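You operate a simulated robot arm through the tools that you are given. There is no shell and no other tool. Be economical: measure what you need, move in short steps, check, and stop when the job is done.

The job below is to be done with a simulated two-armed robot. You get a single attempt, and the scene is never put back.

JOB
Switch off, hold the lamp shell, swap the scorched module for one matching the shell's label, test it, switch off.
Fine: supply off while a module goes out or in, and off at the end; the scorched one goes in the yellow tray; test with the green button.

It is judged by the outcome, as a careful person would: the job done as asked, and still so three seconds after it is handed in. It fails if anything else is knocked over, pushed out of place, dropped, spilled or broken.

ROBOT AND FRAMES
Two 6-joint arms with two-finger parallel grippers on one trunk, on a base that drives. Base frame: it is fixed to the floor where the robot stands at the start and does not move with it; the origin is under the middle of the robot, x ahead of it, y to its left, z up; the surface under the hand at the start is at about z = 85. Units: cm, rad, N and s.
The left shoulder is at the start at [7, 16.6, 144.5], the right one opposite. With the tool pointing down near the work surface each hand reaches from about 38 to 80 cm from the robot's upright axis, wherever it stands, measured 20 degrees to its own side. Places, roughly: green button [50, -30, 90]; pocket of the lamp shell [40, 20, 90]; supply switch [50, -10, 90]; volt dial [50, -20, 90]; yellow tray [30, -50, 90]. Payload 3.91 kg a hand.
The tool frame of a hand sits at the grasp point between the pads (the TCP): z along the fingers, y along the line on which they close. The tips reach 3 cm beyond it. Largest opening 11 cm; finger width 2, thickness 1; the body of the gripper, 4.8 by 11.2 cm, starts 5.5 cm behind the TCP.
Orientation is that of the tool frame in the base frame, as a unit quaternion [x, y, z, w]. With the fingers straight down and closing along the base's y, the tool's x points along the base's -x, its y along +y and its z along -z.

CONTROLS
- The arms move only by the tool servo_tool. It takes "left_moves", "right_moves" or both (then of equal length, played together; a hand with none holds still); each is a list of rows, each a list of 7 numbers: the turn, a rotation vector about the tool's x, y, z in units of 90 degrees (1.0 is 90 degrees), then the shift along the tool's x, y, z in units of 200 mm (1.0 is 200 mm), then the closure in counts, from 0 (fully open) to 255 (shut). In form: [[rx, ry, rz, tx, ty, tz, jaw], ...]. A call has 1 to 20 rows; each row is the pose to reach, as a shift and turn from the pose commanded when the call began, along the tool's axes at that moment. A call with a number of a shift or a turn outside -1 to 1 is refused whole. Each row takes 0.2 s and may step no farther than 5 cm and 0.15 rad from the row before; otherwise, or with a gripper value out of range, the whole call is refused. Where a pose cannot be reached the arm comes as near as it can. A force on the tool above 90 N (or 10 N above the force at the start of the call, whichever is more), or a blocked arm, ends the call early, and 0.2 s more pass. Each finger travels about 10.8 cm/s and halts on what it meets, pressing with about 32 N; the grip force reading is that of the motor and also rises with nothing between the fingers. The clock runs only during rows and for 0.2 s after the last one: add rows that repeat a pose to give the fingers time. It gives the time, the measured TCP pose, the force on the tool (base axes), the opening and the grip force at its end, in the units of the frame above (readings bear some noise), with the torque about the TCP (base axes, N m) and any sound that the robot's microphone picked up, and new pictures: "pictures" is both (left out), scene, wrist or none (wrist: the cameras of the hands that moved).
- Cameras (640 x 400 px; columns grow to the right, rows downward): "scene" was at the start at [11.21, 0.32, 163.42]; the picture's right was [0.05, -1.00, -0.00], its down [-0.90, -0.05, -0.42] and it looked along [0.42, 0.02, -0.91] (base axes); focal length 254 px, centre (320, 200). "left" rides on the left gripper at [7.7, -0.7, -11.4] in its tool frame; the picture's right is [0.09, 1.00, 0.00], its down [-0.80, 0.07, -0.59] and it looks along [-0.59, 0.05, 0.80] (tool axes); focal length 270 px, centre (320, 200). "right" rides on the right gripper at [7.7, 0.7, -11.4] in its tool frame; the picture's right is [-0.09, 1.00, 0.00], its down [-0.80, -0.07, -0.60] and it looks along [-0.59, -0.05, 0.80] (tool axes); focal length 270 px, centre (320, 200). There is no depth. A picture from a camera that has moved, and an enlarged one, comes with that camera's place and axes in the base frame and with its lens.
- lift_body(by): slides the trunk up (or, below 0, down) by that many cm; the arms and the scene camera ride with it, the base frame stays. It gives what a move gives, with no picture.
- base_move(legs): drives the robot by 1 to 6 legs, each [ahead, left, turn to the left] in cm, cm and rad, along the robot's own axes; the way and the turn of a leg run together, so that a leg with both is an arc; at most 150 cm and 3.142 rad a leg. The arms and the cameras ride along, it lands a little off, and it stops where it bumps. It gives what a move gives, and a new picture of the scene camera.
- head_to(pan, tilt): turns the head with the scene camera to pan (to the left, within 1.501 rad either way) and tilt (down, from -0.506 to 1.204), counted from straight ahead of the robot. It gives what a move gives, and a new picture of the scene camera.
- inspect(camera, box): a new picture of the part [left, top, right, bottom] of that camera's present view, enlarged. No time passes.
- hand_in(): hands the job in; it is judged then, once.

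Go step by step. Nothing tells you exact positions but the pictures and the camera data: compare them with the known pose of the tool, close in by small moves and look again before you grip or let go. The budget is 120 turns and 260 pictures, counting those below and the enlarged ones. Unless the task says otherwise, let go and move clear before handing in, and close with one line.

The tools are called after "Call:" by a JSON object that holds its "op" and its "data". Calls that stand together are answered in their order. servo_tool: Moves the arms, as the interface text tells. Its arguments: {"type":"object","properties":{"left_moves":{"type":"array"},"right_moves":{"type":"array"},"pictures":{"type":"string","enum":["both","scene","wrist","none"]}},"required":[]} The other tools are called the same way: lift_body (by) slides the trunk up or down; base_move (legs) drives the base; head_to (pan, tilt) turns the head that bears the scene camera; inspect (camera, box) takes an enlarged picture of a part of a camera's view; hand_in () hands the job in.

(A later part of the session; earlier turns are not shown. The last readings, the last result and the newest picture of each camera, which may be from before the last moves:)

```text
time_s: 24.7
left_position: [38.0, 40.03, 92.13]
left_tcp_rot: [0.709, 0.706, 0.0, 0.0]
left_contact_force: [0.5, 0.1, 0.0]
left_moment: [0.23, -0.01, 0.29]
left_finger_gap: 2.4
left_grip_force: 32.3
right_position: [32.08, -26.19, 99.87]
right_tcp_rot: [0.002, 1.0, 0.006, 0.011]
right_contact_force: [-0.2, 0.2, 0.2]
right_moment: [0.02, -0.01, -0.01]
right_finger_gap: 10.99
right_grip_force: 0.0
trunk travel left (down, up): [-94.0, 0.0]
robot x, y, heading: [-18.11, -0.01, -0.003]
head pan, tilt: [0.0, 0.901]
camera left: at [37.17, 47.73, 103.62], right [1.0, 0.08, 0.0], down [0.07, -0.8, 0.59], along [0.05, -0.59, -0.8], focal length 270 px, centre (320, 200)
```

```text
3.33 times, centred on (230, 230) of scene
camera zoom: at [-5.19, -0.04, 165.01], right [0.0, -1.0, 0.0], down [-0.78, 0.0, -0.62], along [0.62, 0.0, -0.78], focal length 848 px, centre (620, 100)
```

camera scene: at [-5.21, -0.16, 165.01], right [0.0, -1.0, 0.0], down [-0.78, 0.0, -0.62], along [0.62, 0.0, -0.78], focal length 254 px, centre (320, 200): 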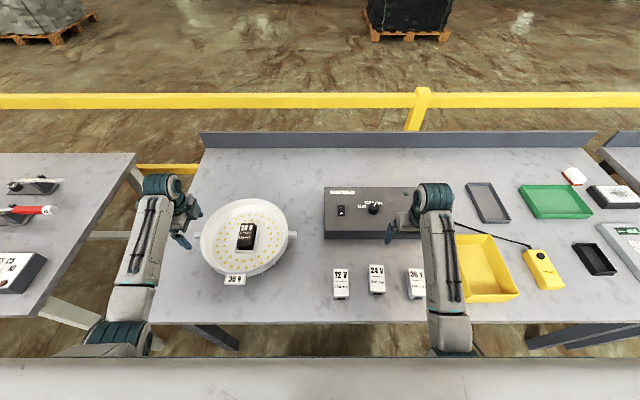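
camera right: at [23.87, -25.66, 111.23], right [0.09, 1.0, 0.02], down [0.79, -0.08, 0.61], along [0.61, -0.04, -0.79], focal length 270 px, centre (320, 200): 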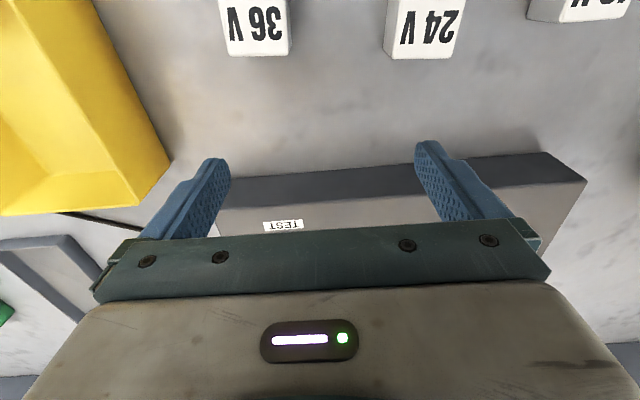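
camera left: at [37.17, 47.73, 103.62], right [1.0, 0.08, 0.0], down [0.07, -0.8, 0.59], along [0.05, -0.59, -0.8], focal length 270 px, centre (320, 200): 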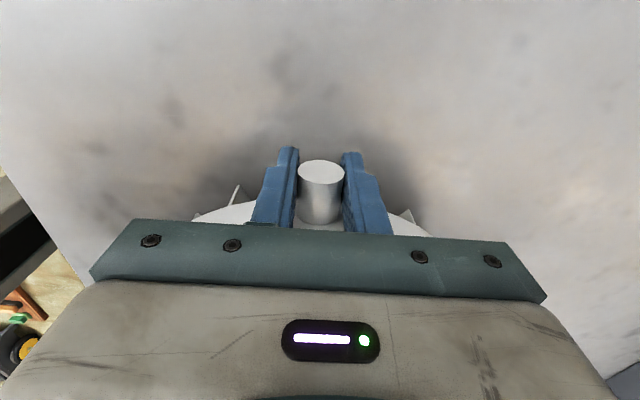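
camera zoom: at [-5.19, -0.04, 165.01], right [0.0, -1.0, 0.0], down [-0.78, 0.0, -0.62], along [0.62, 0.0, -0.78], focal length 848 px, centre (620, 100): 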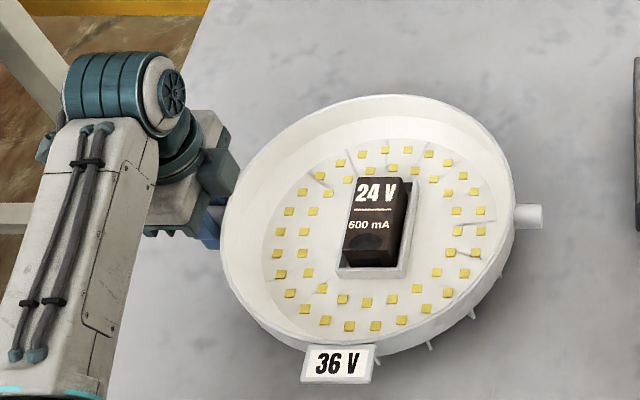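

Shell is held firmly (gap 2.4, no shift). Now the right hand travels over to the shell pocket at safe height.

Call:
{"op": "servo_tool", "data": {"right_moves": [[0, 0, 0, 0, 0, -0.1, 0], [0, 0, 0, 0, 0.2, -0.15, 0], [0, 0, 0, 0, 0.4, -0.15, 0], [0, 0, 0, 0, 0.6, -0.15, 0], [0, 0, 0, 0, 0.8, -0.15, 0], [0, 0, 0, 0, 1.0, -0.15, 0]], "pictures": "none"}}

Call:
{"op": "servo_tool", "data": {"right_moves": [[0, 0, 0, 0, 0.2, -0.0, 0], [0, 0, 0, 0, 0.4, 0, 0], [0, 0, 0, 0, 0.6, 0, 0], [0, 0, 0, 0, 0.8, 0, 0], [0, 0, 0, 0, 1.0, 0, 0]], "pictures": "both"}}

```text
time_s: 26.0
left_position: [38.02, 40.0, 92.15]
left_tcp_rot: [0.709, 0.705, 0.0, -0.001]
left_contact_force: [-0.2, 0.2, -0.4]
left_moment: [-0.51, 0.03, 0.01]
left_finger_gap: 2.37
left_grip_force: 32.0
right_position: [32.59, -18.88, 100.84]
right_tcp_rot: [0.018, 0.997, -0.075, 0.002]
right_contact_force: [0.0, 0.1, 0.2]
right_moment: [0.01, 0.01, 0.0]
right_finger_gap: 11.03
right_grip_force: 0.0
right hand out of reach, approached as far as the arm can: row 1, 2, 3, 4, 6
trunk travel left (down, up): [-94.0, 0.0]
robot x, y, heading: [-17.88, 0.04, -0.005]
head pan, tilt: [0.0, 0.901]
stopped in row 6 (right hand): the arm was blocked; the commanded pose is now the measured one
```

```text
time_s: 26.7
left_position: [37.97, 40.08, 92.21]
left_tcp_rot: [0.708, 0.706, 0.002, 0.0]
left_contact_force: [0.4, 0.8, -0.9]
left_moment: [-0.42, 0.05, 0.02]
left_finger_gap: 2.38
left_grip_force: 32.1
right_position: [33.52, -20.78, 97.99]
right_tcp_rot: [0.034, 0.988, -0.153, 0.003]
right_contact_force: [-0.7, 0.8, -0.1]
right_moment: [0.01, 0.04, 0.02]
right_finger_gap: 10.98
right_grip_force: 0.0
right hand out of reach, approached as far as the arm can: row 2, 3
trunk travel left (down, up): [-94.0, 0.0]
robot x, y, heading: [-17.87, -0.02, -0.004]
head pan, tilt: [0.0, 0.901]
stopped in row 3 (right hand): the arm was blocked; the commanded pose is now the measured one
camera scene: at [-5.19, -0.05, 165.01], right [0.0, -1.0, 0.0], down [-0.78, 0.0, -0.62], along [0.62, 0.0, -0.78], focal length 254 px, centre (320, 200)
camera right: at [25.87, -16.15, 108.65], right [0.16, 0.94, -0.3], down [0.8, 0.06, 0.6], along [0.58, -0.33, -0.74], focal length 270 px, centre (320, 200)
```

scene: 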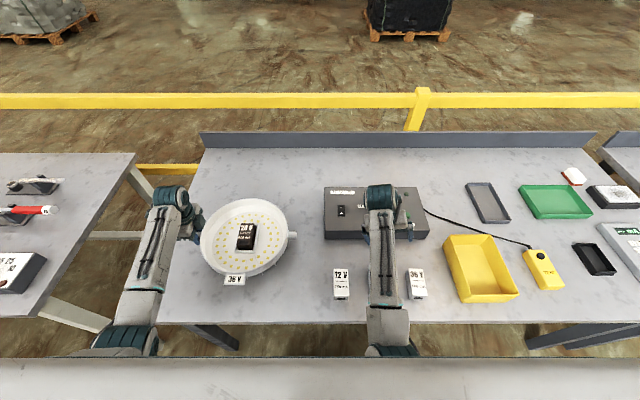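
right: 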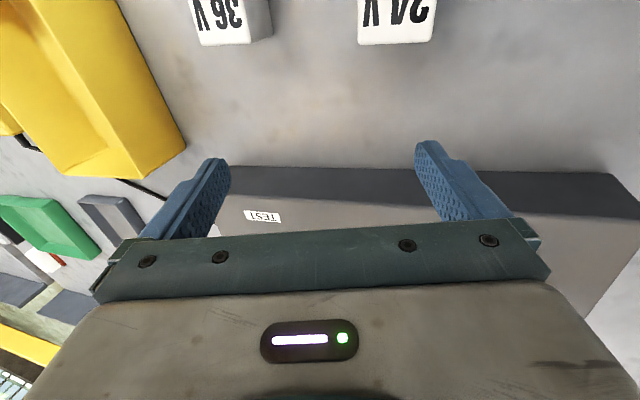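

The right arm hit its height limit and tilted. I straighten the hand and move a bit forward, where it has more room.

Call:
{"op": "servo_tool", "data": {"right_moves": [[-0.0652, 0.0013, -0.0145, -0.1, 0, 0, 0], [-0.1304, 0.0026, -0.029, -0.2, 0, 0, 0], [-0.1956, 0.004, -0.0435, -0.3, 0, 0, 0], [-0.1956, 0.004, -0.0435, -0.3, 0, 0, 0]], "pictures": "none"}}

```text
time_s: 27.7
left_position: [37.93, 40.01, 92.11]
left_tcp_rot: [0.709, 0.706, 0.0, -0.001]
left_contact_force: [1.0, 1.6, -1.2]
left_moment: [0.06, 0.03, 0.16]
left_finger_gap: 2.37
left_grip_force: 32.3
right_position: [39.59, -21.23, 98.31]
right_tcp_rot: [0.0, 1.0, 0.002, 0.0]
right_contact_force: [0.1, -0.2, -0.9]
right_moment: [0.01, -0.02, 0.03]
right_finger_gap: 11.01
right_grip_force: 0.0
trunk travel left (down, up): [-94.0, 0.0]
robot x, y, heading: [-17.9, 0.14, -0.002]
head pan, tilt: [0.0, 0.901]
```

Call:
{"op": "servo_tool", "data": {"right_moves": [[0, 0, 0, 0, 0.2, -0.05, 0], [0, 0, 0, -0.0, 0.4, -0.1, 0], [0, 0, 0, 0, 0.6, -0.1, 0], [0, 0, 0, 0, 0.8, -0.1, 0], [0, 0, 0, 0, 1.0, -0.1, 0]], "pictures": "wrist"}}

```text
time_s: 28.7
left_position: [37.96, 40.17, 92.13]
left_tcp_rot: [0.708, 0.706, 0.001, -0.001]
left_contact_force: [-0.4, 1.5, 1.1]
left_moment: [-0.42, 0.05, -0.07]
left_finger_gap: 2.4
left_grip_force: 32.2
right_position: [39.96, -16.36, 97.35]
right_tcp_rot: [0.032, 0.996, -0.079, -0.006]
right_contact_force: [0.8, -0.2, 0.1]
right_moment: [-0.01, 0.02, 0.02]
right_finger_gap: 11.02
right_grip_force: 0.1
right hand out of reach, approached as far as the arm can: row 4, 5
trunk travel left (down, up): [-94.0, 0.0]
robot x, y, heading: [-17.42, 0.08, -0.0]
head pan, tilt: [0.0, 0.901]
stopped in row 5 (right hand): the arm was blocked; the commanded pose is now the measured one
camera right: at [32.49, -13.43, 108.62], right [0.15, 0.98, -0.16], down [0.81, -0.03, 0.59], along [0.57, -0.21, -0.79], focal length 270 px, centre (320, 200)
```

right: 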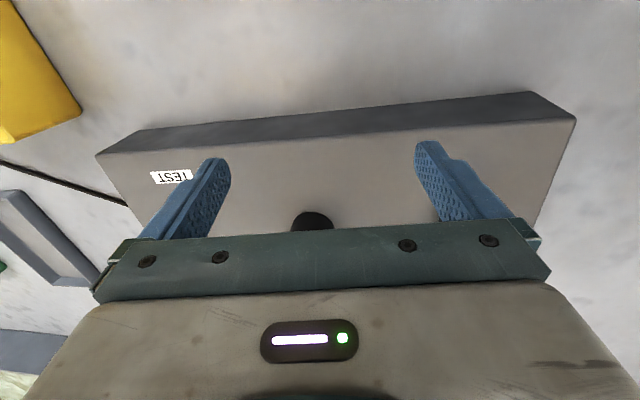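

The right arm is blocked somewhere, not at the hand. I look at the arm itself.

Call:
{"op": "head_to", "data": {"pan": -0.3, "tilt": 1.15}}

```text
time_s: 29.5
left_position: [37.95, 39.99, 92.18]
left_tcp_rot: [0.708, 0.706, 0.001, 0.0]
left_contact_force: [-0.2, 0.5, -0.4]
left_moment: [-0.43, 0.04, -0.12]
left_finger_gap: 2.38
left_grip_force: 31.7
right_position: [40.01, -16.47, 97.29]
right_tcp_rot: [0.031, 0.996, -0.079, -0.006]
right_contact_force: [-0.4, 0.2, 0.5]
right_moment: [0.0, -0.02, 0.01]
right_finger_gap: 11.0
right_grip_force: 0.0
trunk travel left (down, up): [-94.0, 0.0]
robot x, y, heading: [-18.01, 0.01, -0.004]
head pan, tilt: [-0.3, 1.15]
camera scene: at [-7.05, -1.8, 163.32], right [-0.3, -0.95, 0.0], down [-0.87, 0.27, -0.41], along [0.39, -0.12, -0.91], focal length 254 px, centre (320, 200)
```

scene: 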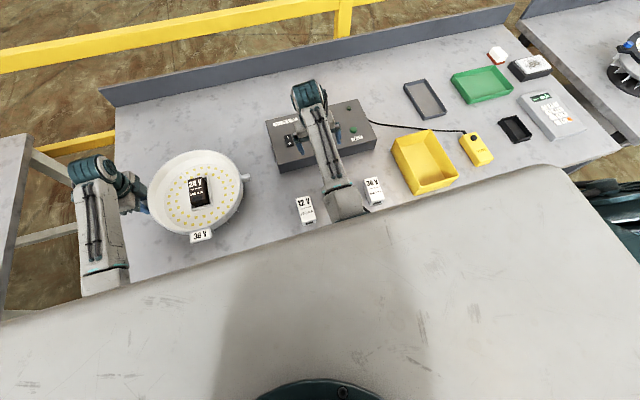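

The right elbow fouls the torso when crossing inward. I'll release the knob for now and turn the base left so the pocket lies ahead of the right arm; first both hands go up and clear.

Call:
{"op": "servo_tool", "data": {"left_moves": [[0, 0, 0, 0, 0, 0, 100], [0, 0, 0, 0, 0, 0, 0], [0, 0, 0, 0, 0, 0, 0], [0, 0, 0, 0, 0, -0.2, 0], [0, 0, 0, 0, 0, -0.4, 0], [0, 0, 0, 0, 0, -0.58, 0], [0, 0, 0, -0.2, 0.05, -0.58, 0], [0, 0, 0, -0.4, 0.1, -0.58, 0], [0, 0, 0, -0.6, 0.2, -0.58, 0]], "right_moves": [[-0.05, 0, -0.02, 0, -0.05, 0, 0], [-0.1, 0, -0.04, 0, -0.1, 0, 0], [-0.1, 0, -0.04, 0, -0.2, -0.1, 0], [-0.1, 0, -0.04, -0.1, -0.3, -0.2, 0], [-0.1, 0, -0.04, -0.1, -0.4, -0.3, 0], [-0.1, 0, -0.04, -0.1, -0.5, -0.3, 0], [-0.1, 0, -0.04, -0.1, -0.6, -0.3, 0], [-0.1, 0, -0.04, -0.1, -0.7, -0.3, 0], [-0.1, 0, -0.04, -0.1, -0.8, -0.3, 0]], "pictures": "scene"}}

```text
time_s: 31.5
left_position: [42.3, 28.0, 103.33]
left_tcp_rot: [0.708, 0.706, 0.003, -0.002]
left_contact_force: [0.9, -0.7, 0.2]
left_moment: [0.06, 0.04, 0.03]
left_finger_gap: 10.99
left_grip_force: 0.0
left hand out of reach, approached as far as the arm can: row 8, 9
right_position: [42.42, -31.83, 103.5]
right_tcp_rot: [-0.001, 1.0, 0.004, -0.005]
right_contact_force: [-0.2, -0.4, 0.0]
right_moment: [0.02, -0.01, -0.04]
right_finger_gap: 10.99
right_grip_force: 0.1
right hand out of reach, approached as far as the arm can: row 5, 6, 7, 8, 9
trunk travel left (down, up): [-94.0, 0.0]
robot x, y, heading: [-17.67, -0.14, -0.002]
head pan, tilt: [-0.3, 1.15]
camera scene: at [-6.99, -2.2, 163.31], right [-0.3, -0.95, 0.0], down [-0.87, 0.27, -0.41], along [0.39, -0.12, -0.91], focal length 254 px, centre (320, 200)
```

scene: 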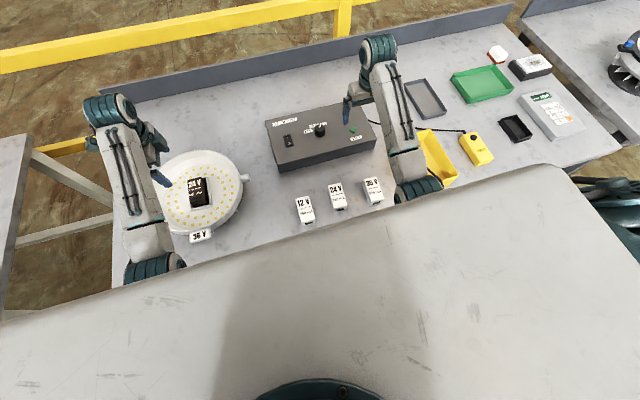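

Call:
{"op": "base_move", "data": {"legs": [[-4.3, 8, 0], [0, 0, 0.4]]}}

Call:
{"op": "head_to", "data": {"pan": -0.4, "tilt": 0.95}}

```text
time_s: 33.8
left_position: [21.91, 57.55, 103.38]
left_tcp_rot: [0.55, 0.835, 0.001, -0.001]
left_contact_force: [-0.8, -0.7, 0.0]
left_moment: [0.04, 0.0, 0.04]
left_finger_gap: 11.01
left_grip_force: 0.0
right_position: [45.75, 2.65, 103.5]
right_tcp_rot: [-0.203, 0.979, 0.002, -0.004]
right_contact_force: [0.9, 0.3, 0.5]
right_moment: [0.0, 0.0, 0.02]
right_finger_gap: 10.98
right_grip_force: 0.1
trunk travel left (down, up): [-94.0, 0.0]
robot x, y, heading: [-22.05, 7.96, 0.405]
head pan, tilt: [-0.3, 1.15]
camera scene: at [-11.4, 10.25, 163.31], right [0.1, -0.99, 0.0], down [-0.91, -0.09, -0.41], along [0.41, 0.04, -0.91], focal length 254 px, centre (320, 200)
```

scene: 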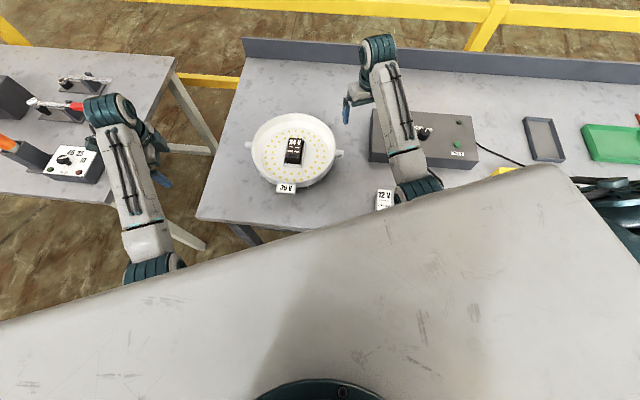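

```text
time_s: 34.6
left_position: [21.74, 57.69, 103.26]
left_tcp_rot: [0.55, 0.835, 0.001, 0.0]
left_contact_force: [0.4, 0.1, -0.1]
left_moment: [0.03, -0.01, -0.03]
left_finger_gap: 10.99
left_grip_force: 0.1
right_position: [45.71, 2.8, 103.45]
right_tcp_rot: [-0.203, 0.979, 0.0, -0.005]
right_contact_force: [0.3, -0.3, 0.3]
right_moment: [-0.03, -0.01, 0.02]
right_finger_gap: 11.0
right_grip_force: 0.1
trunk travel left (down, up): [-94.0, 0.0]
robot x, y, heading: [-21.82, 7.85, 0.406]
head pan, tilt: [-0.4, 0.949]
camera scene: at [-10.18, 9.92, 164.64], right [0.01, -1.0, 0.0], down [-0.81, 0.0, -0.58], along [0.58, 0.0, -0.81], focal length 254 px, centre (320, 200)
```

scene: 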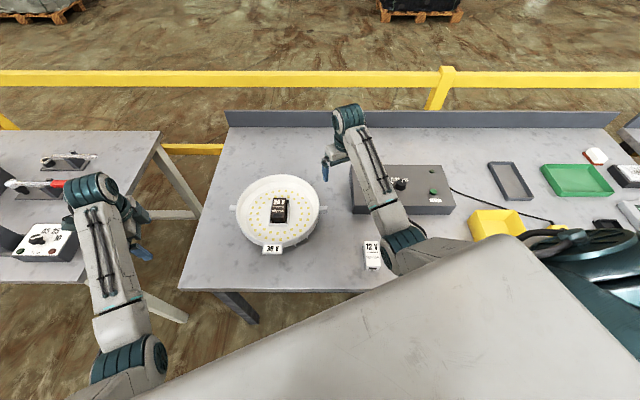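

Now the right arm can go straight to the pocket. Left hand first returns over the left knob with its orientation restored.

Call:
{"op": "servo_tool", "data": {"left_moves": [[0, 0, 0.06, -0.18, 0.1, 0, 0], [0, 0, 0.12, -0.36, 0.2, 0, 0], [0, 0, 0.18, -0.54, 0.3, 0, 0], [0, 0, 0.24, -0.72, 0.4, 0, 0], [0, 0, 0.2585, -0.9, 0.495, 0, 0], [0, 0, 0.2585, -0.9, 0.495, 0, 0]], "right_moves": [[0, 0, 0.06, 0, 0, 0, 0], [0, 0, 0.12, 0, 0, 0, 0], [0, 0, 0.18, 0, 0, 0, 0], [0, 0, 0.24, 0, 0, 0, 0], [0, 0, 0.2585, 0, 0, 0, 0], [0, 0, 0.2585, 0, 0, 0, 0]], "pictures": "wrist"}}

```text
time_s: 36.0
left_position: [37.88, 45.2, 103.12]
left_tcp_rot: [0.707, 0.707, 0.001, 0.0]
left_contact_force: [0.3, -0.2, -0.1]
left_moment: [0.0, -0.02, 0.04]
left_finger_gap: 11.0
left_grip_force: 0.0
right_position: [45.58, 2.82, 103.56]
right_tcp_rot: [0.0, 1.0, 0.0, -0.005]
right_contact_force: [0.1, 0.3, -0.6]
right_moment: [-0.01, -0.02, 0.02]
right_finger_gap: 11.0
right_grip_force: 0.0
trunk travel left (down, up): [-94.0, 0.0]
robot x, y, heading: [-22.37, 7.46, 0.404]
head pan, tilt: [-0.4, 0.949]
camera right: at [37.92, 3.61, 115.04], right [0.09, 1.0, 0.0], down [0.81, -0.07, 0.59], along [0.59, -0.05, -0.81], focal length 270 px, centre (320, 200)
camera left: at [37.21, 52.88, 114.62], right [1.0, 0.09, 0.0], down [0.07, -0.8, 0.59], along [0.05, -0.59, -0.81], focal length 270 px, centre (320, 200)
```

right: 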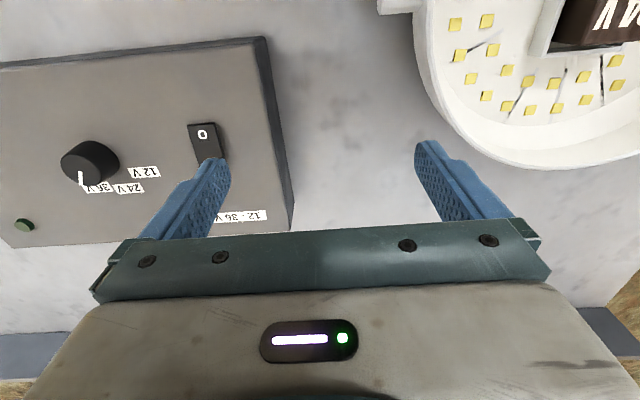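
left: 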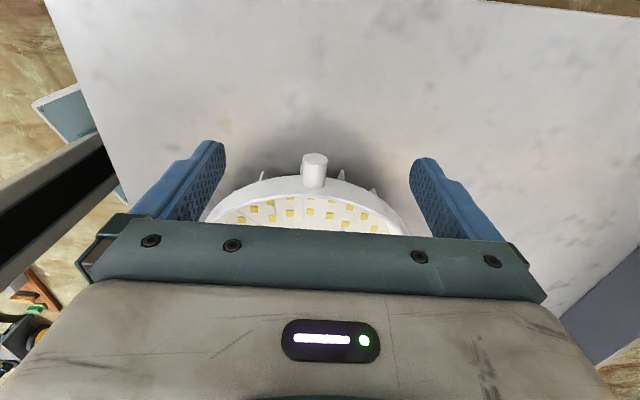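

Call:
{"op": "servo_tool", "data": {"left_moves": [[0, 0, 0, -0.15, 0, 0, 0], [0, 0, 0, -0.26, 0, 0.05, 0], [0, 0, 0, -0.26, 0, 0.25, 0], [0, 0, 0, -0.26, 0, 0.45, 0], [0, 0, 0, -0.26, 0, 0.545, 0], [0, 0, 0, -0.26, 0, 0.545, 100], [0, 0, 0, -0.26, 0, 0.545, 150], [0, 0, 0, -0.26, 0, 0.545, 150]], "right_moves": [[0, 0, 0, 0.05, 0.15, 0, 0], [0, 0, 0, 0.1, 0.3, 0, 0], [0, 0, 0, 0.2, 0.45, 0, 0], [0, 0, 0, 0.3, 0.6, 0, 0], [0, 0, 0, 0.4, 0.7, 0, 0], [0, 0, 0, 0.4, 0.8, 0, 0], [0, 0, 0, 0.4, 0.8, 0, 0], [0, 0, 0, 0.4, 0.8, 0, 0]], "pictures": "both"}}

```text
time_s: 37.8
left_position: [37.9, 40.04, 92.17]
left_tcp_rot: [0.708, 0.706, 0.002, 0.0]
left_contact_force: [0.2, -0.5, -0.1]
left_moment: [-0.02, 0.0, 0.02]
left_finger_gap: 4.53
left_grip_force: 0.2
right_position: [37.61, 18.8, 103.61]
right_tcp_rot: [-0.002, 1.0, 0.0, -0.004]
right_contact_force: [-0.2, 0.5, 0.2]
right_moment: [0.01, -0.03, -0.02]
right_finger_gap: 11.0
right_grip_force: 0.0
right hand out of reach, approached as far as the arm can: row 2, 3, 4, 5
trunk travel left (down, up): [-94.0, 0.0]
robot x, y, heading: [-22.34, 8.25, 0.405]
head pan, tilt: [-0.4, 0.949]
camera scene: at [-10.21, 9.87, 164.65], right [0.0, -1.0, 0.0], down [-0.81, 0.0, -0.58], along [0.58, 0.0, -0.81], focal length 254 px, centre (320, 200)
camera right: at [29.87, 19.51, 115.17], right [0.09, 1.0, 0.0], down [0.81, -0.07, 0.59], along [0.59, -0.05, -0.81], focal length 270 px, centre (320, 200)
camera left: at [37.1, 47.65, 103.7], right [1.0, 0.09, 0.0], down [0.07, -0.8, 0.59], along [0.05, -0.59, -0.81], focal length 270 px, centre (320, 200)
```

scene: 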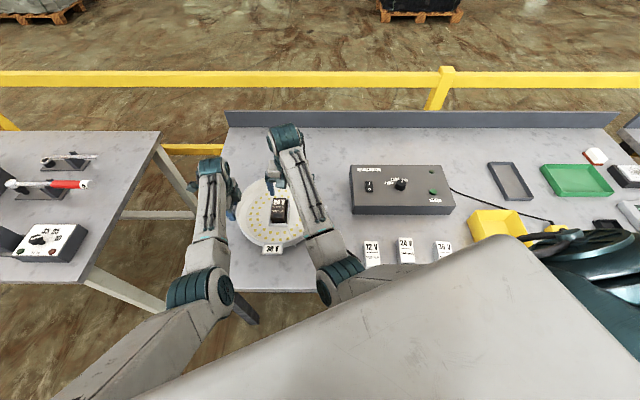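
right: 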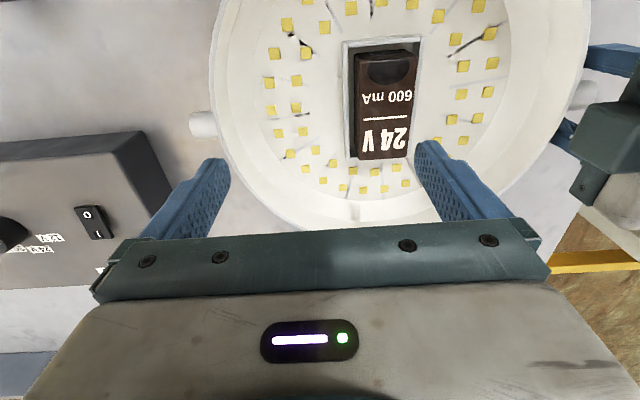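
left: 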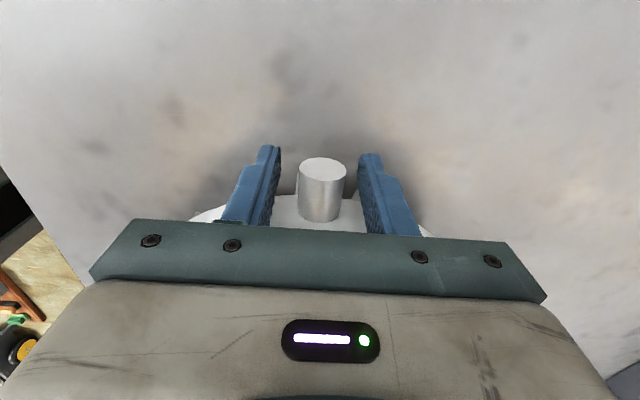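

Right arm reaches. I close the left on the knob and enlarge the pocket view.

Call:
{"op": "servo_tool", "data": {"left_moves": [[0, 0, 0, 0, 0.003, 0, 200], [0, 0, 0, 0, 0.003, 0, 255], [0, 0, 0, 0, 0.003, 0, 255]], "pictures": "none"}}

Call:
{"op": "inspect", "data": {"camera": "right", "box": [300, 10, 460, 180]}}

Call:
{"op": "inspect", "data": {"camera": "scene", "box": [230, 170, 320, 260]}}

```text
time_s: 38.6
left_position: [38.03, 39.86, 92.29]
left_tcp_rot: [0.709, 0.706, 0.002, 0.0]
left_contact_force: [-1.9, -0.2, 0.0]
left_moment: [0.0, 0.01, -0.36]
left_finger_gap: 2.37
left_grip_force: 31.4
right_position: [37.6, 18.92, 103.69]
right_tcp_rot: [-0.001, 1.0, 0.0, -0.005]
right_contact_force: [0.1, -0.1, -0.1]
right_moment: [0.0, 0.01, 0.0]
right_finger_gap: 11.01
right_grip_force: 0.0
trunk travel left (down, up): [-94.0, 0.0]
robot x, y, heading: [-22.31, 7.74, 0.407]
head pan, tilt: [-0.4, 0.949]
```

```text
2.35 times, centred on (380, 95) of right
camera zoom: at [29.87, 19.54, 115.15], right [0.09, 1.0, 0.0], down [0.81, -0.07, 0.59], along [0.59, -0.05, -0.81], focal length 636 px, centre (179, 447)
```

zoom: 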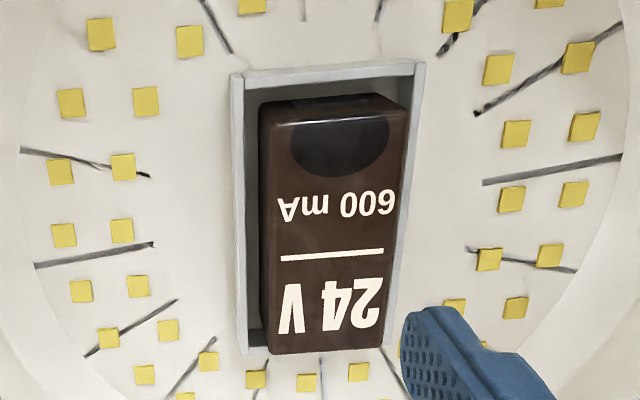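

```text
4.44 times, centred on (275, 215) of scene
camera zoom: at [-10.22, 9.94, 164.65], right [0.0, -1.0, 0.0], down [-0.81, 0.0, -0.58], along [0.58, 0.0, -0.81], focal length 1131 px, centre (520, 133)
```

zoom: 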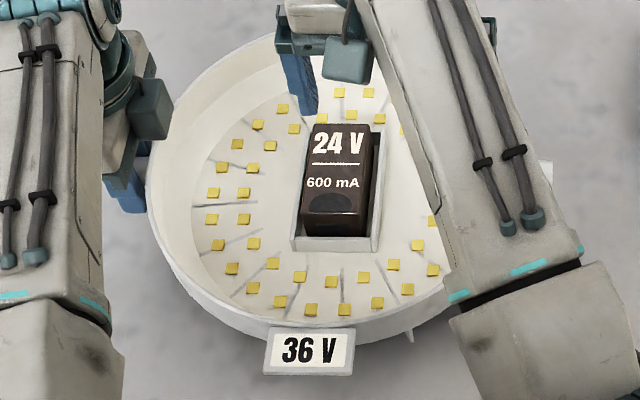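

Module top is at about z 95, centre [37, 23.8], 4 × 7.5 cm; pocket wall top at z 91. I move over it and down partway.

Call:
{"op": "servo_tool", "data": {"right_moves": [[0, 0, 0, 0.03, 0.15, 0, 0], [0, 0, 0, 0.03, 0.25, 0, 0], [0, 0, 0, 0.03, 0.25, 0.15, 0], [0, 0, 0, 0.03, 0.25, 0.25, 60], [0, 0, 0, 0.03, 0.25, 0.25, 60]], "pictures": "both"}}

Call:
{"op": "inspect", "data": {"camera": "scene", "box": [230, 170, 320, 260]}}

```text
time_s: 40.0
left_position: [38.02, 40.03, 92.15]
left_tcp_rot: [0.708, 0.706, 0.001, -0.002]
left_contact_force: [-0.2, 1.1, 0.0]
left_moment: [-0.54, -0.06, -0.2]
left_finger_gap: 2.38
left_grip_force: 31.9
right_position: [39.46, 21.93, 99.73]
right_tcp_rot: [0.008, 1.0, -0.011, 0.017]
right_contact_force: [-0.3, 0.2, -0.2]
right_moment: [-0.01, 0.01, -0.01]
right_finger_gap: 8.44
right_grip_force: 0.0
trunk travel left (down, up): [-94.0, 0.0]
robot x, y, heading: [-22.4, 7.83, 0.401]
head pan, tilt: [-0.4, 0.949]
stopped in row 5 (right hand): the arm was blocked; the commanded pose is now the measured one
camera scene: at [-10.19, 9.92, 164.65], right [0.0, -1.0, 0.0], down [-0.81, 0.0, -0.58], along [0.58, 0.0, -0.81], focal length 254 px, centre (320, 200)
camera right: at [31.38, 23.09, 110.88], right [0.1, 0.99, -0.02], down [0.78, -0.07, 0.62], along [0.62, -0.08, -0.78], focal length 270 px, centre (320, 200)
```

scene: 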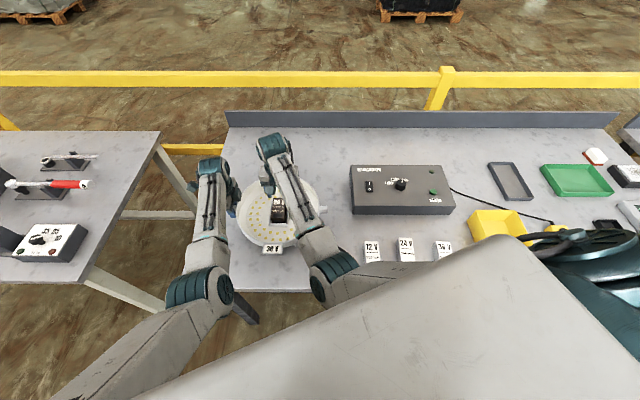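
right: 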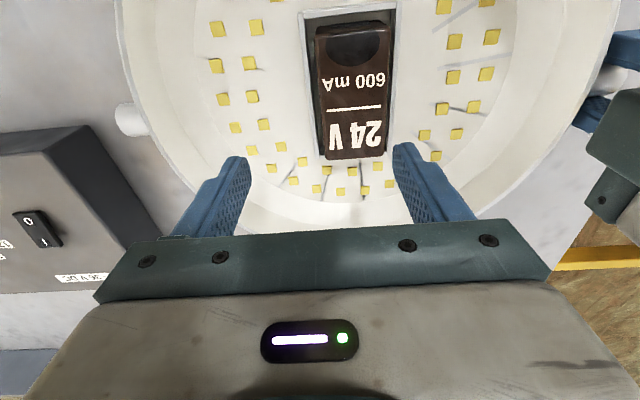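

```text
4.44 times, centred on (275, 215) of scene
camera zoom: at [-10.19, 9.92, 164.65], right [0.0, -1.0, 0.0], down [-0.81, 0.0, -0.58], along [0.58, 0.0, -0.81], focal length 1131 px, centre (520, 133)
```

zoom: 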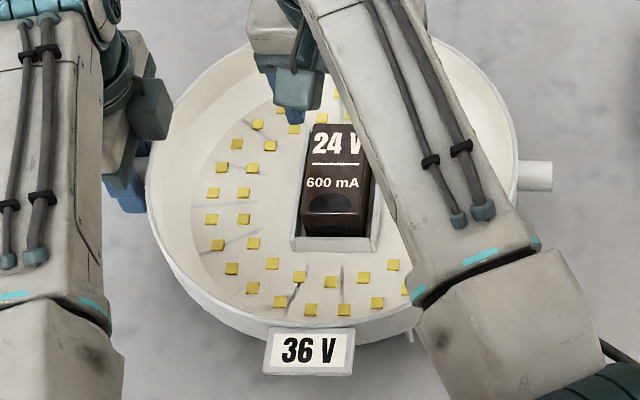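

Again the elbow meets the torso. Farther-back standing with the shell centred between both arms (base ≈ [-32, 33], heading 0) should suit both hands; I release, lift and re-park.

Call:
{"op": "servo_tool", "data": {"left_moves": [[0, 0, 0, 0, 0, 0, 100], [0, 0, 0, 0, 0, 0, 0], [0, 0, 0, 0, 0, 0, 0], [0, 0, 0, 0, 0, -0.2, 0], [0, 0, 0, 0, 0, -0.4, 0], [0, 0, 0, 0.1, 0, -0.55, 0]], "right_moves": [[0, 0, 0, 0, -0.1, 0, 0], [0.02, 0, 0, 0, -0.2, -0.05, 0], [0.02, 0, 0, 0, -0.3, -0.1, 0], [0.02, 0, 0, 0, -0.4, -0.2, 0], [0.02, 0, 0, 0, -0.5, -0.25, 0], [0.02, 0, 0, 0, -0.6, -0.25, 0]], "pictures": "none"}}

Call:
{"op": "base_move", "data": {"legs": [[0, 0, -0.404], [-9.7, 25, 0]]}}

Call:
{"op": "head_to", "data": {"pan": -0.2, "tilt": 0.85}}

```text
time_s: 41.4
left_position: [37.92, 41.99, 103.5]
left_tcp_rot: [0.707, 0.707, 0.001, -0.001]
left_contact_force: [0.5, -0.5, -0.2]
left_moment: [0.01, -0.01, 0.0]
left_finger_gap: 11.0
left_grip_force: 0.0
right_position: [39.66, 11.04, 102.54]
right_tcp_rot: [0.007, 1.0, -0.026, 0.017]
right_contact_force: [0.3, -0.4, 0.5]
right_moment: [-0.04, 0.02, 0.01]
right_finger_gap: 11.03
right_grip_force: 0.1
right hand out of reach, approached as far as the arm can: row 4, 5, 6
trunk travel left (down, up): [-94.0, 0.0]
robot x, y, heading: [-22.15, 7.58, 0.406]
head pan, tilt: [-0.4, 0.949]
```

```text
time_s: 44.5
left_position: [37.17, 39.61, 103.35]
left_tcp_rot: [0.836, 0.548, 0.002, -0.002]
left_contact_force: [0.1, -0.8, -0.1]
left_moment: [-0.02, -0.01, 0.01]
left_finger_gap: 10.98
left_grip_force: 0.0
right_position: [26.63, 10.47, 102.5]
right_tcp_rot: [0.211, 0.977, -0.028, 0.01]
right_contact_force: [0.6, -0.2, -0.6]
right_moment: [0.02, -0.02, 0.04]
right_finger_gap: 11.0
right_grip_force: 0.1
trunk travel left (down, up): [-94.0, 0.0]
robot x, y, heading: [-31.67, 32.58, -0.011]
head pan, tilt: [-0.4, 0.949]
camera scene: at [-19.72, 29.34, 164.63], right [-0.39, -0.92, 0.0], down [-0.75, 0.32, -0.58], along [0.53, -0.23, -0.81], focal length 254 px, centre (320, 200)
```

scene: 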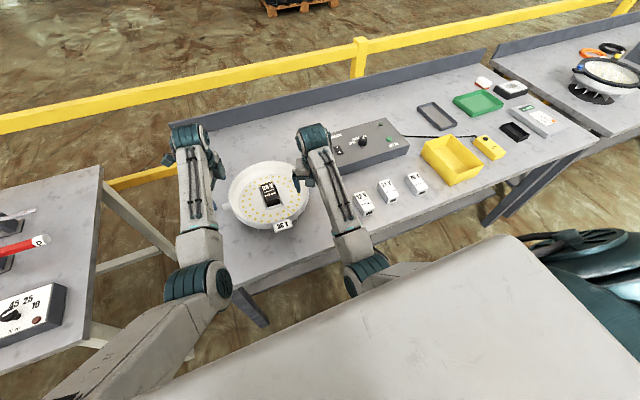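

```text
time_s: 45.2
left_position: [37.16, 39.78, 103.37]
left_tcp_rot: [0.837, 0.548, 0.001, 0.0]
left_contact_force: [-0.4, 0.5, -0.9]
left_moment: [-0.03, 0.04, 0.01]
left_finger_gap: 11.02
left_grip_force: 0.0
right_position: [26.33, 10.7, 102.55]
right_tcp_rot: [0.211, 0.977, -0.028, 0.011]
right_contact_force: [-0.9, 0.8, 0.2]
right_moment: [-0.02, 0.01, 0.01]
right_finger_gap: 11.01
right_grip_force: 0.1
trunk travel left (down, up): [-94.0, 0.0]
robot x, y, heading: [-31.35, 32.5, -0.004]
head pan, tilt: [-0.201, 0.85]
camera scene: at [-18.88, 30.94, 165.4], right [-0.21, -0.98, 0.0], down [-0.74, 0.15, -0.66], along [0.65, -0.14, -0.75], focal length 254 px, centre (320, 200)
```

scene: 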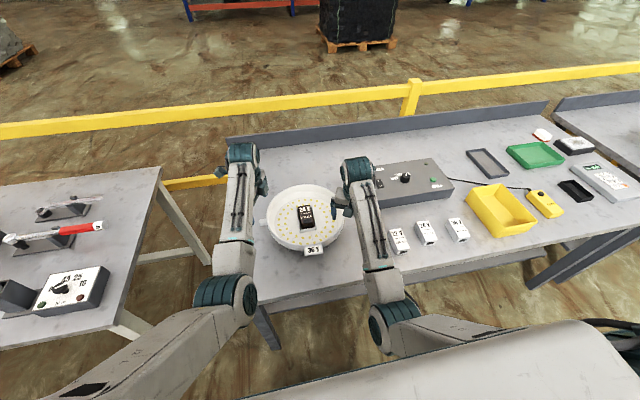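

Standing well now. I restore both hands' orientation, left over the knob and right near the pocket.

Call:
{"op": "servo_tool", "data": {"left_moves": [[0, 0, -0.06, 0.03, 0.03, 0, 0], [0, 0, -0.12, 0.03, 0.03, 0, 0], [0, 0, -0.18, 0.03, 0.03, 0, 0], [0, 0, -0.24, 0.03, 0.03, 0, 0], [0, 0, -0.257, 0.03, 0.03, 0, 0], [0, 0, -0.257, 0.03, 0.03, 0, 0]], "right_moves": [[-0.0072, 0.003, -0.054, -0.058, 0.129, 0, 0], [-0.0144, 0.006, -0.108, -0.116, 0.258, 0, 0], [-0.0216, 0.009, -0.162, -0.174, 0.387, 0, 0], [-0.0288, 0.012, -0.216, -0.232, 0.516, 0, 0], [-0.036, 0.014, -0.271, -0.29, 0.645, 0, 0], [-0.036, 0.014, -0.271, -0.29, 0.645, 0, 0]], "pictures": "both"}}

```text
time_s: 46.6
left_position: [37.76, 40.08, 103.41]
left_tcp_rot: [0.71, 0.705, 0.002, 0.0]
left_contact_force: [0.4, 0.3, 0.0]
left_moment: [0.01, -0.02, 0.01]
left_finger_gap: 10.99
left_grip_force: 0.1
right_position: [36.85, 20.13, 102.11]
right_tcp_rot: [-0.001, 1.0, 0.0, 0.0]
right_contact_force: [0.3, 0.4, -0.3]
right_moment: [0.0, -0.03, -0.02]
right_finger_gap: 10.98
right_grip_force: 0.1
trunk travel left (down, up): [-94.0, 0.0]
robot x, y, heading: [-32.09, 32.69, -0.003]
head pan, tilt: [-0.201, 0.85]
camera scene: at [-18.94, 30.84, 165.4], right [-0.2, -0.98, 0.0], down [-0.74, 0.15, -0.66], along [0.65, -0.13, -0.75], focal length 254 px, centre (320, 200)
camera right: at [29.18, 20.89, 113.57], right [0.09, 1.0, 0.0], down [0.8, -0.07, 0.6], along [0.59, -0.05, -0.8], focal length 270 px, centre (320, 200)
camera left: at [37.12, 47.79, 114.82], right [1.0, 0.08, 0.0], down [0.06, -0.8, 0.59], along [0.05, -0.59, -0.81], focal length 270 px, centre (320, 200)
```

scene: 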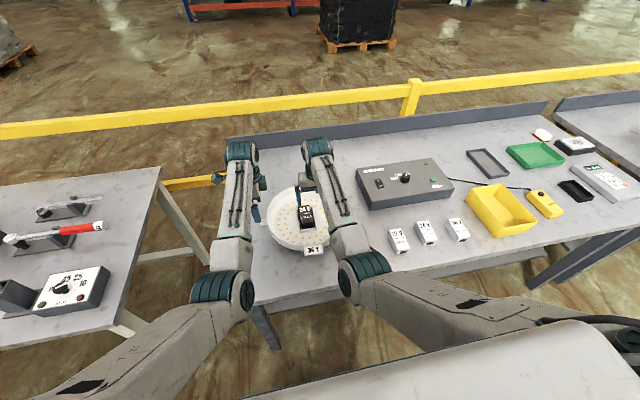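
right: 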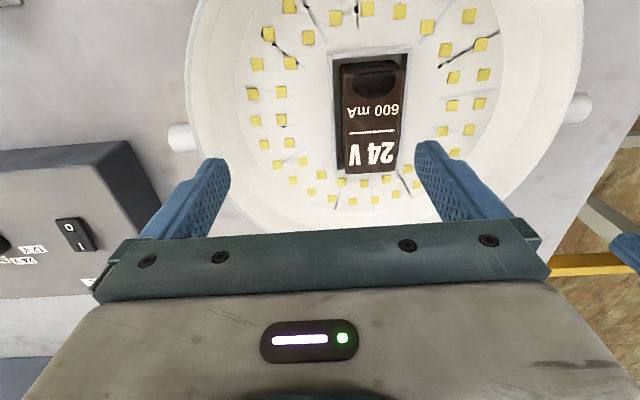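
left: 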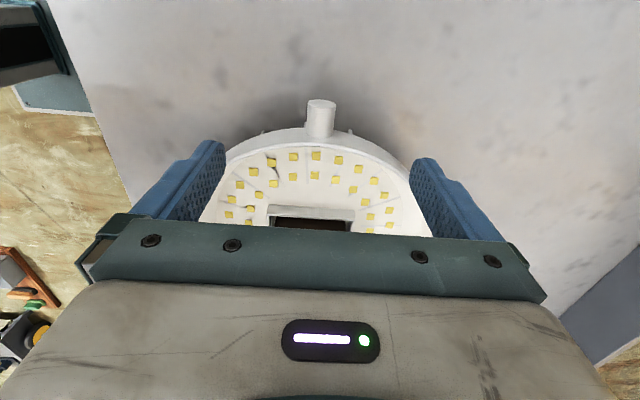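

Call:
{"op": "servo_tool", "data": {"left_moves": [[0, 0, 0, 0, 0.01, 0.2, 0], [0, 0, 0, 0, 0.01, 0.4, 0], [0, 0, 0, 0, 0.01, 0.56, 0], [0, 0, 0, 0, 0.01, 0.56, 100], [0, 0, 0, 0, 0.01, 0.56, 150], [0, 0, 0, 0, 0.01, 0.56, 200], [0, 0, 0, 0, 0.01, 0.56, 255], [0, 0, 0, 0, 0.01, 0.56, 255]], "right_moves": [[0, 0, 0, -0.005, 0.1, 0, 0], [0, 0, 0, -0.005, 0.186, 0, 0], [0, 0, 0, -0.005, 0.186, 0, 0], [0, 0, 0, -0.005, 0.186, 0, 0], [0, 0, 0, -0.005, 0.186, 0.0, 0], [0, 0, 0, -0.005, 0.186, 0.05, 0], [0, 0, 0, -0.005, 0.186, 0.15, 60], [0, 0, 0, -0.005, 0.186, 0.2, 60]], "pictures": "wrist"}}

Call:
{"op": "inspect", "data": {"camera": "right", "box": [200, 0, 440, 230]}}

Call:
{"op": "inspect", "data": {"camera": "scene", "box": [250, 170, 370, 270]}}

```text
time_s: 48.4
left_position: [37.98, 40.15, 92.23]
left_tcp_rot: [0.709, 0.705, 0.0, 0.0]
left_contact_force: [-0.4, 2.1, -0.1]
left_moment: [-0.15, -0.03, 0.23]
left_finger_gap: 2.36
left_grip_force: 31.1
right_position: [37.09, 23.87, 98.04]
right_tcp_rot: [0.0, 1.0, -0.001, 0.001]
right_contact_force: [-0.9, 0.6, -0.1]
right_moment: [0.01, -0.02, 0.01]
right_finger_gap: 8.42
right_grip_force: 0.1
trunk travel left (down, up): [-94.0, 0.0]
robot x, y, heading: [-31.19, 32.67, -0.005]
head pan, tilt: [-0.201, 0.85]
camera right: at [29.4, 24.61, 109.47], right [0.09, 1.0, 0.0], down [0.8, -0.07, 0.59], along [0.59, -0.05, -0.8], focal length 270 px, centre (320, 200)
camera left: at [37.21, 47.88, 103.63], right [1.0, 0.08, 0.0], down [0.06, -0.8, 0.59], along [0.05, -0.59, -0.81], focal length 270 px, centre (320, 200)
```

right: 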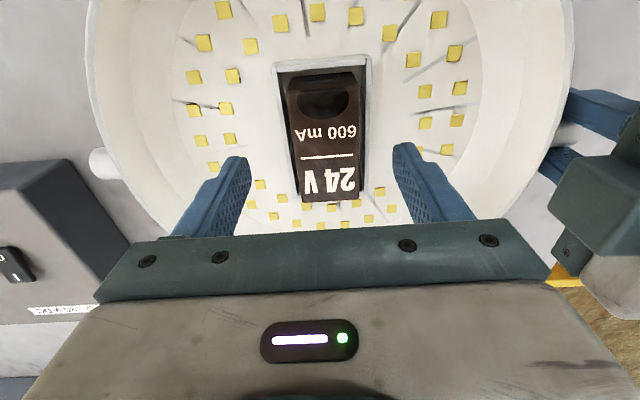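
left: 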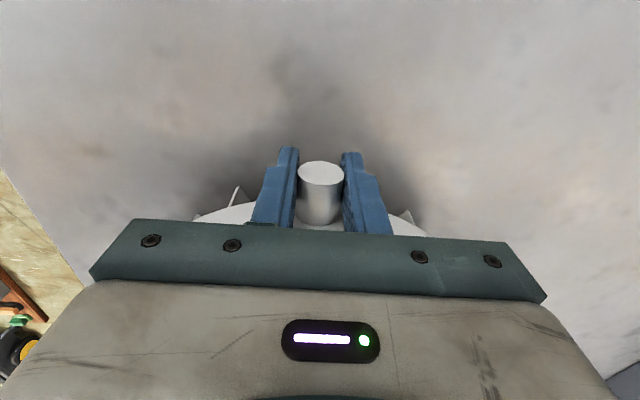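

```text
1.74 times, centred on (320, 115) of right
camera zoom: at [29.4, 24.61, 109.47], right [0.09, 1.0, 0.0], down [0.8, -0.07, 0.59], along [0.59, -0.05, -0.8], focal length 470 px, centre (320, 348)
```

zoom: 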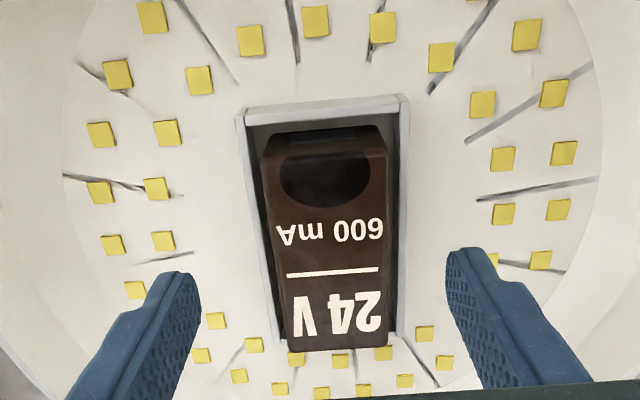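

```text
4.00 times, centred on (310, 220) of scene
camera zoom: at [-18.85, 30.93, 165.4], right [-0.2, -0.98, 0.0], down [-0.74, 0.15, -0.66], along [0.65, -0.14, -0.75], focal length 1018 px, centre (360, 120)
```

zoom: 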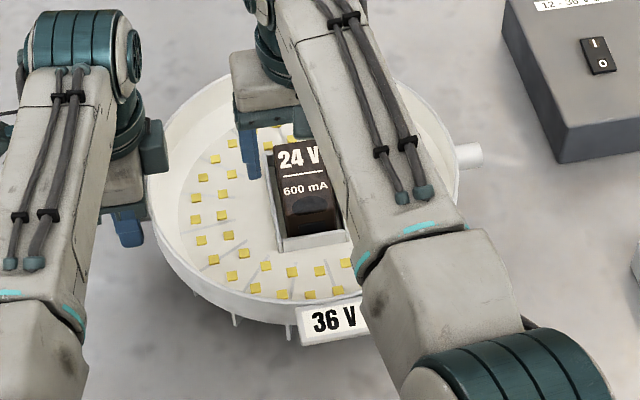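

Module centre is at y ≈ 24.4. I centre, go down to z 94.8 and close.

Call:
{"op": "servo_tool", "data": {"right_moves": [[0, 0, 0, 0.02, 0.025, 0, 60], [0, 0, 0, 0.02, 0.025, 0.1, 60], [0, 0, 0, 0.02, 0.025, 0.16, 60], [0, 0, 0, 0.02, 0.025, 0.16, 110]], "pictures": "wrist"}}

Call:
{"op": "inspect", "data": {"camera": "right", "box": [200, 0, 440, 230]}}

```text
time_s: 49.4
left_position: [38.02, 40.2, 92.2]
left_tcp_rot: [0.71, 0.705, 0.001, 0.0]
left_contact_force: [0.0, 2.8, 0.7]
left_moment: [0.17, 0.04, 0.22]
left_finger_gap: 2.37
left_grip_force: 32.0
right_position: [36.77, 24.2, 94.89]
right_tcp_rot: [-0.001, 1.0, 0.0, 0.0]
right_contact_force: [0.1, 0.1, 0.4]
right_moment: [0.03, 0.01, -0.02]
right_finger_gap: 6.25
right_grip_force: 0.1
trunk travel left (down, up): [-94.0, 0.0]
robot x, y, heading: [-31.62, 32.18, -0.002]
head pan, tilt: [-0.201, 0.85]
camera right: at [28.98, 25.03, 106.32], right [0.09, 1.0, 0.0], down [0.8, -0.07, 0.59], along [0.59, -0.05, -0.8], focal length 270 px, centre (320, 200)
```

right: 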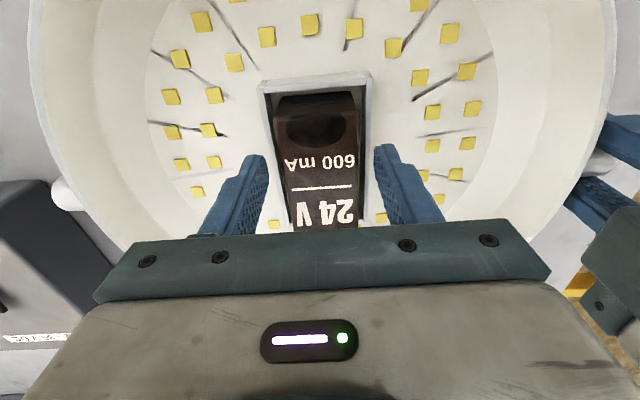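

```text
1.74 times, centred on (320, 115) of right
camera zoom: at [28.98, 25.03, 106.32], right [0.09, 1.0, 0.0], down [0.8, -0.07, 0.59], along [0.59, -0.05, -0.8], focal length 470 px, centre (320, 348)
```

zoom: 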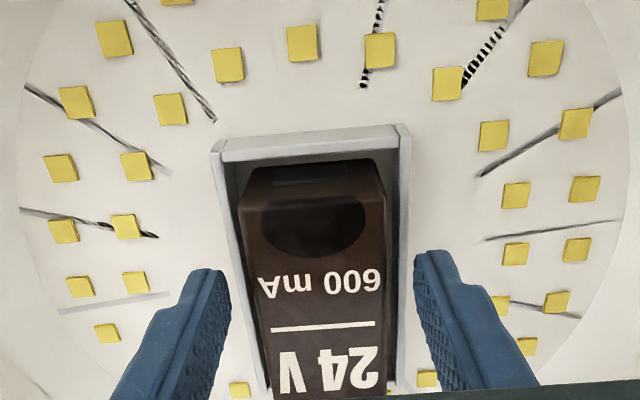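

Call:
{"op": "servo_tool", "data": {"right_moves": [[0, 0, 0, 0, 0, 0, 150], [0, 0, 0, 0, 0, 0, 180], [0, 0, 0, 0, 0, 0, 255], [0, 0, 0, 0, 0, 0, 255]], "pictures": "wrist"}}

```text
time_s: 50.4
left_position: [38.01, 40.16, 92.28]
left_tcp_rot: [0.709, 0.705, 0.001, -0.001]
left_contact_force: [1.1, 2.9, 1.5]
left_moment: [0.15, 0.03, 0.14]
left_finger_gap: 2.37
left_grip_force: 31.6
right_position: [36.8, 24.15, 94.97]
right_tcp_rot: [-0.001, 1.0, -0.002, 0.0]
right_contact_force: [0.3, -0.1, 0.2]
right_moment: [-0.01, 0.0, 0.03]
right_finger_gap: 4.46
right_grip_force: 32.2
trunk travel left (down, up): [-94.0, 0.0]
robot x, y, heading: [-31.37, 32.54, -0.006]
head pan, tilt: [-0.201, 0.85]
camera right: at [28.99, 25.05, 106.33], right [0.09, 1.0, 0.0], down [0.8, -0.07, 0.59], along [0.59, -0.05, -0.8], focal length 270 px, centre (320, 200)
```

right: 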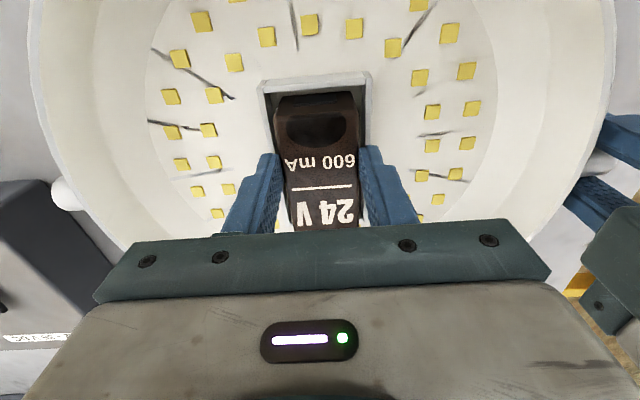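

Gripped at 4.46 cm. I pull straight up, slowly.

Call:
{"op": "servo_tool", "data": {"right_moves": [[0, 0, 0, 0, 0, -0.05, 255], [0, 0, 0, 0, 0, -0.1, 255], [0, 0, 0, 0, 0, -0.15, 255], [0, 0, 0, 0, 0, -0.25, 255], [0, 0, 0, 0, 0, -0.35, 255], [0, 0, 0, 0, 0, -0.4, 255]], "pictures": "both"}}

Call:
{"op": "inspect", "data": {"camera": "scene", "box": [250, 170, 370, 270]}}

```text
time_s: 51.8
left_position: [37.96, 40.07, 92.22]
left_tcp_rot: [0.709, 0.705, 0.001, 0.0]
left_contact_force: [1.3, 3.0, 2.2]
left_moment: [0.07, -0.05, 0.15]
left_finger_gap: 2.36
left_grip_force: 31.7
right_position: [36.81, 24.25, 103.07]
right_tcp_rot: [-0.001, 1.0, -0.001, 0.0]
right_contact_force: [0.0, 0.9, -1.8]
right_moment: [0.02, 0.05, 0.0]
right_finger_gap: 4.45
right_grip_force: 31.8
trunk travel left (down, up): [-94.0, 0.0]
robot x, y, heading: [-32.08, 32.59, -0.008]
head pan, tilt: [-0.201, 0.85]
camera scene: at [-18.83, 30.96, 165.39], right [-0.2, -0.98, 0.0], down [-0.74, 0.15, -0.66], along [0.65, -0.14, -0.75], focal length 254 px, centre (320, 200)
camera right: at [28.94, 24.96, 114.35], right [0.09, 1.0, 0.0], down [0.8, -0.07, 0.59], along [0.59, -0.05, -0.8], focal length 270 px, centre (320, 200)
```

scene: 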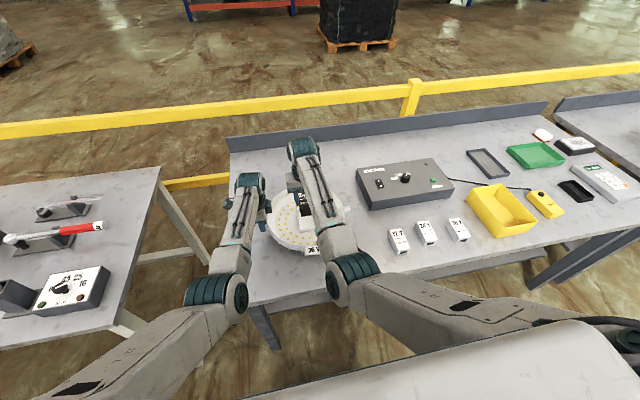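
right: 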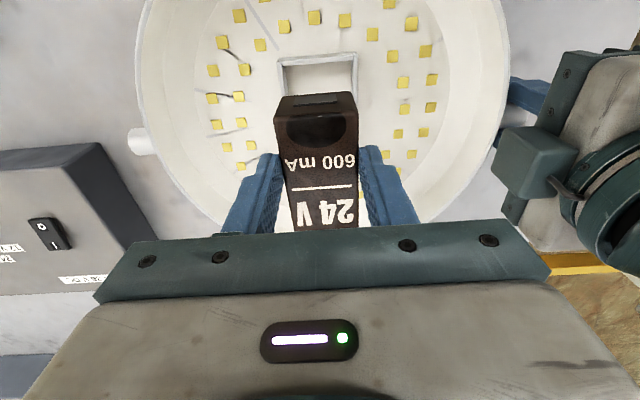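

```text
4.00 times, centred on (310, 220) of scene
camera zoom: at [-18.83, 30.96, 165.39], right [-0.2, -0.98, 0.0], down [-0.74, 0.15, -0.66], along [0.65, -0.14, -0.75], focal length 1018 px, centre (360, 120)
```

zoom: 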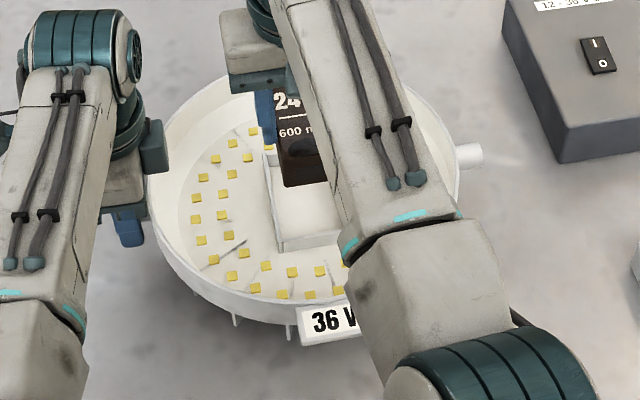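

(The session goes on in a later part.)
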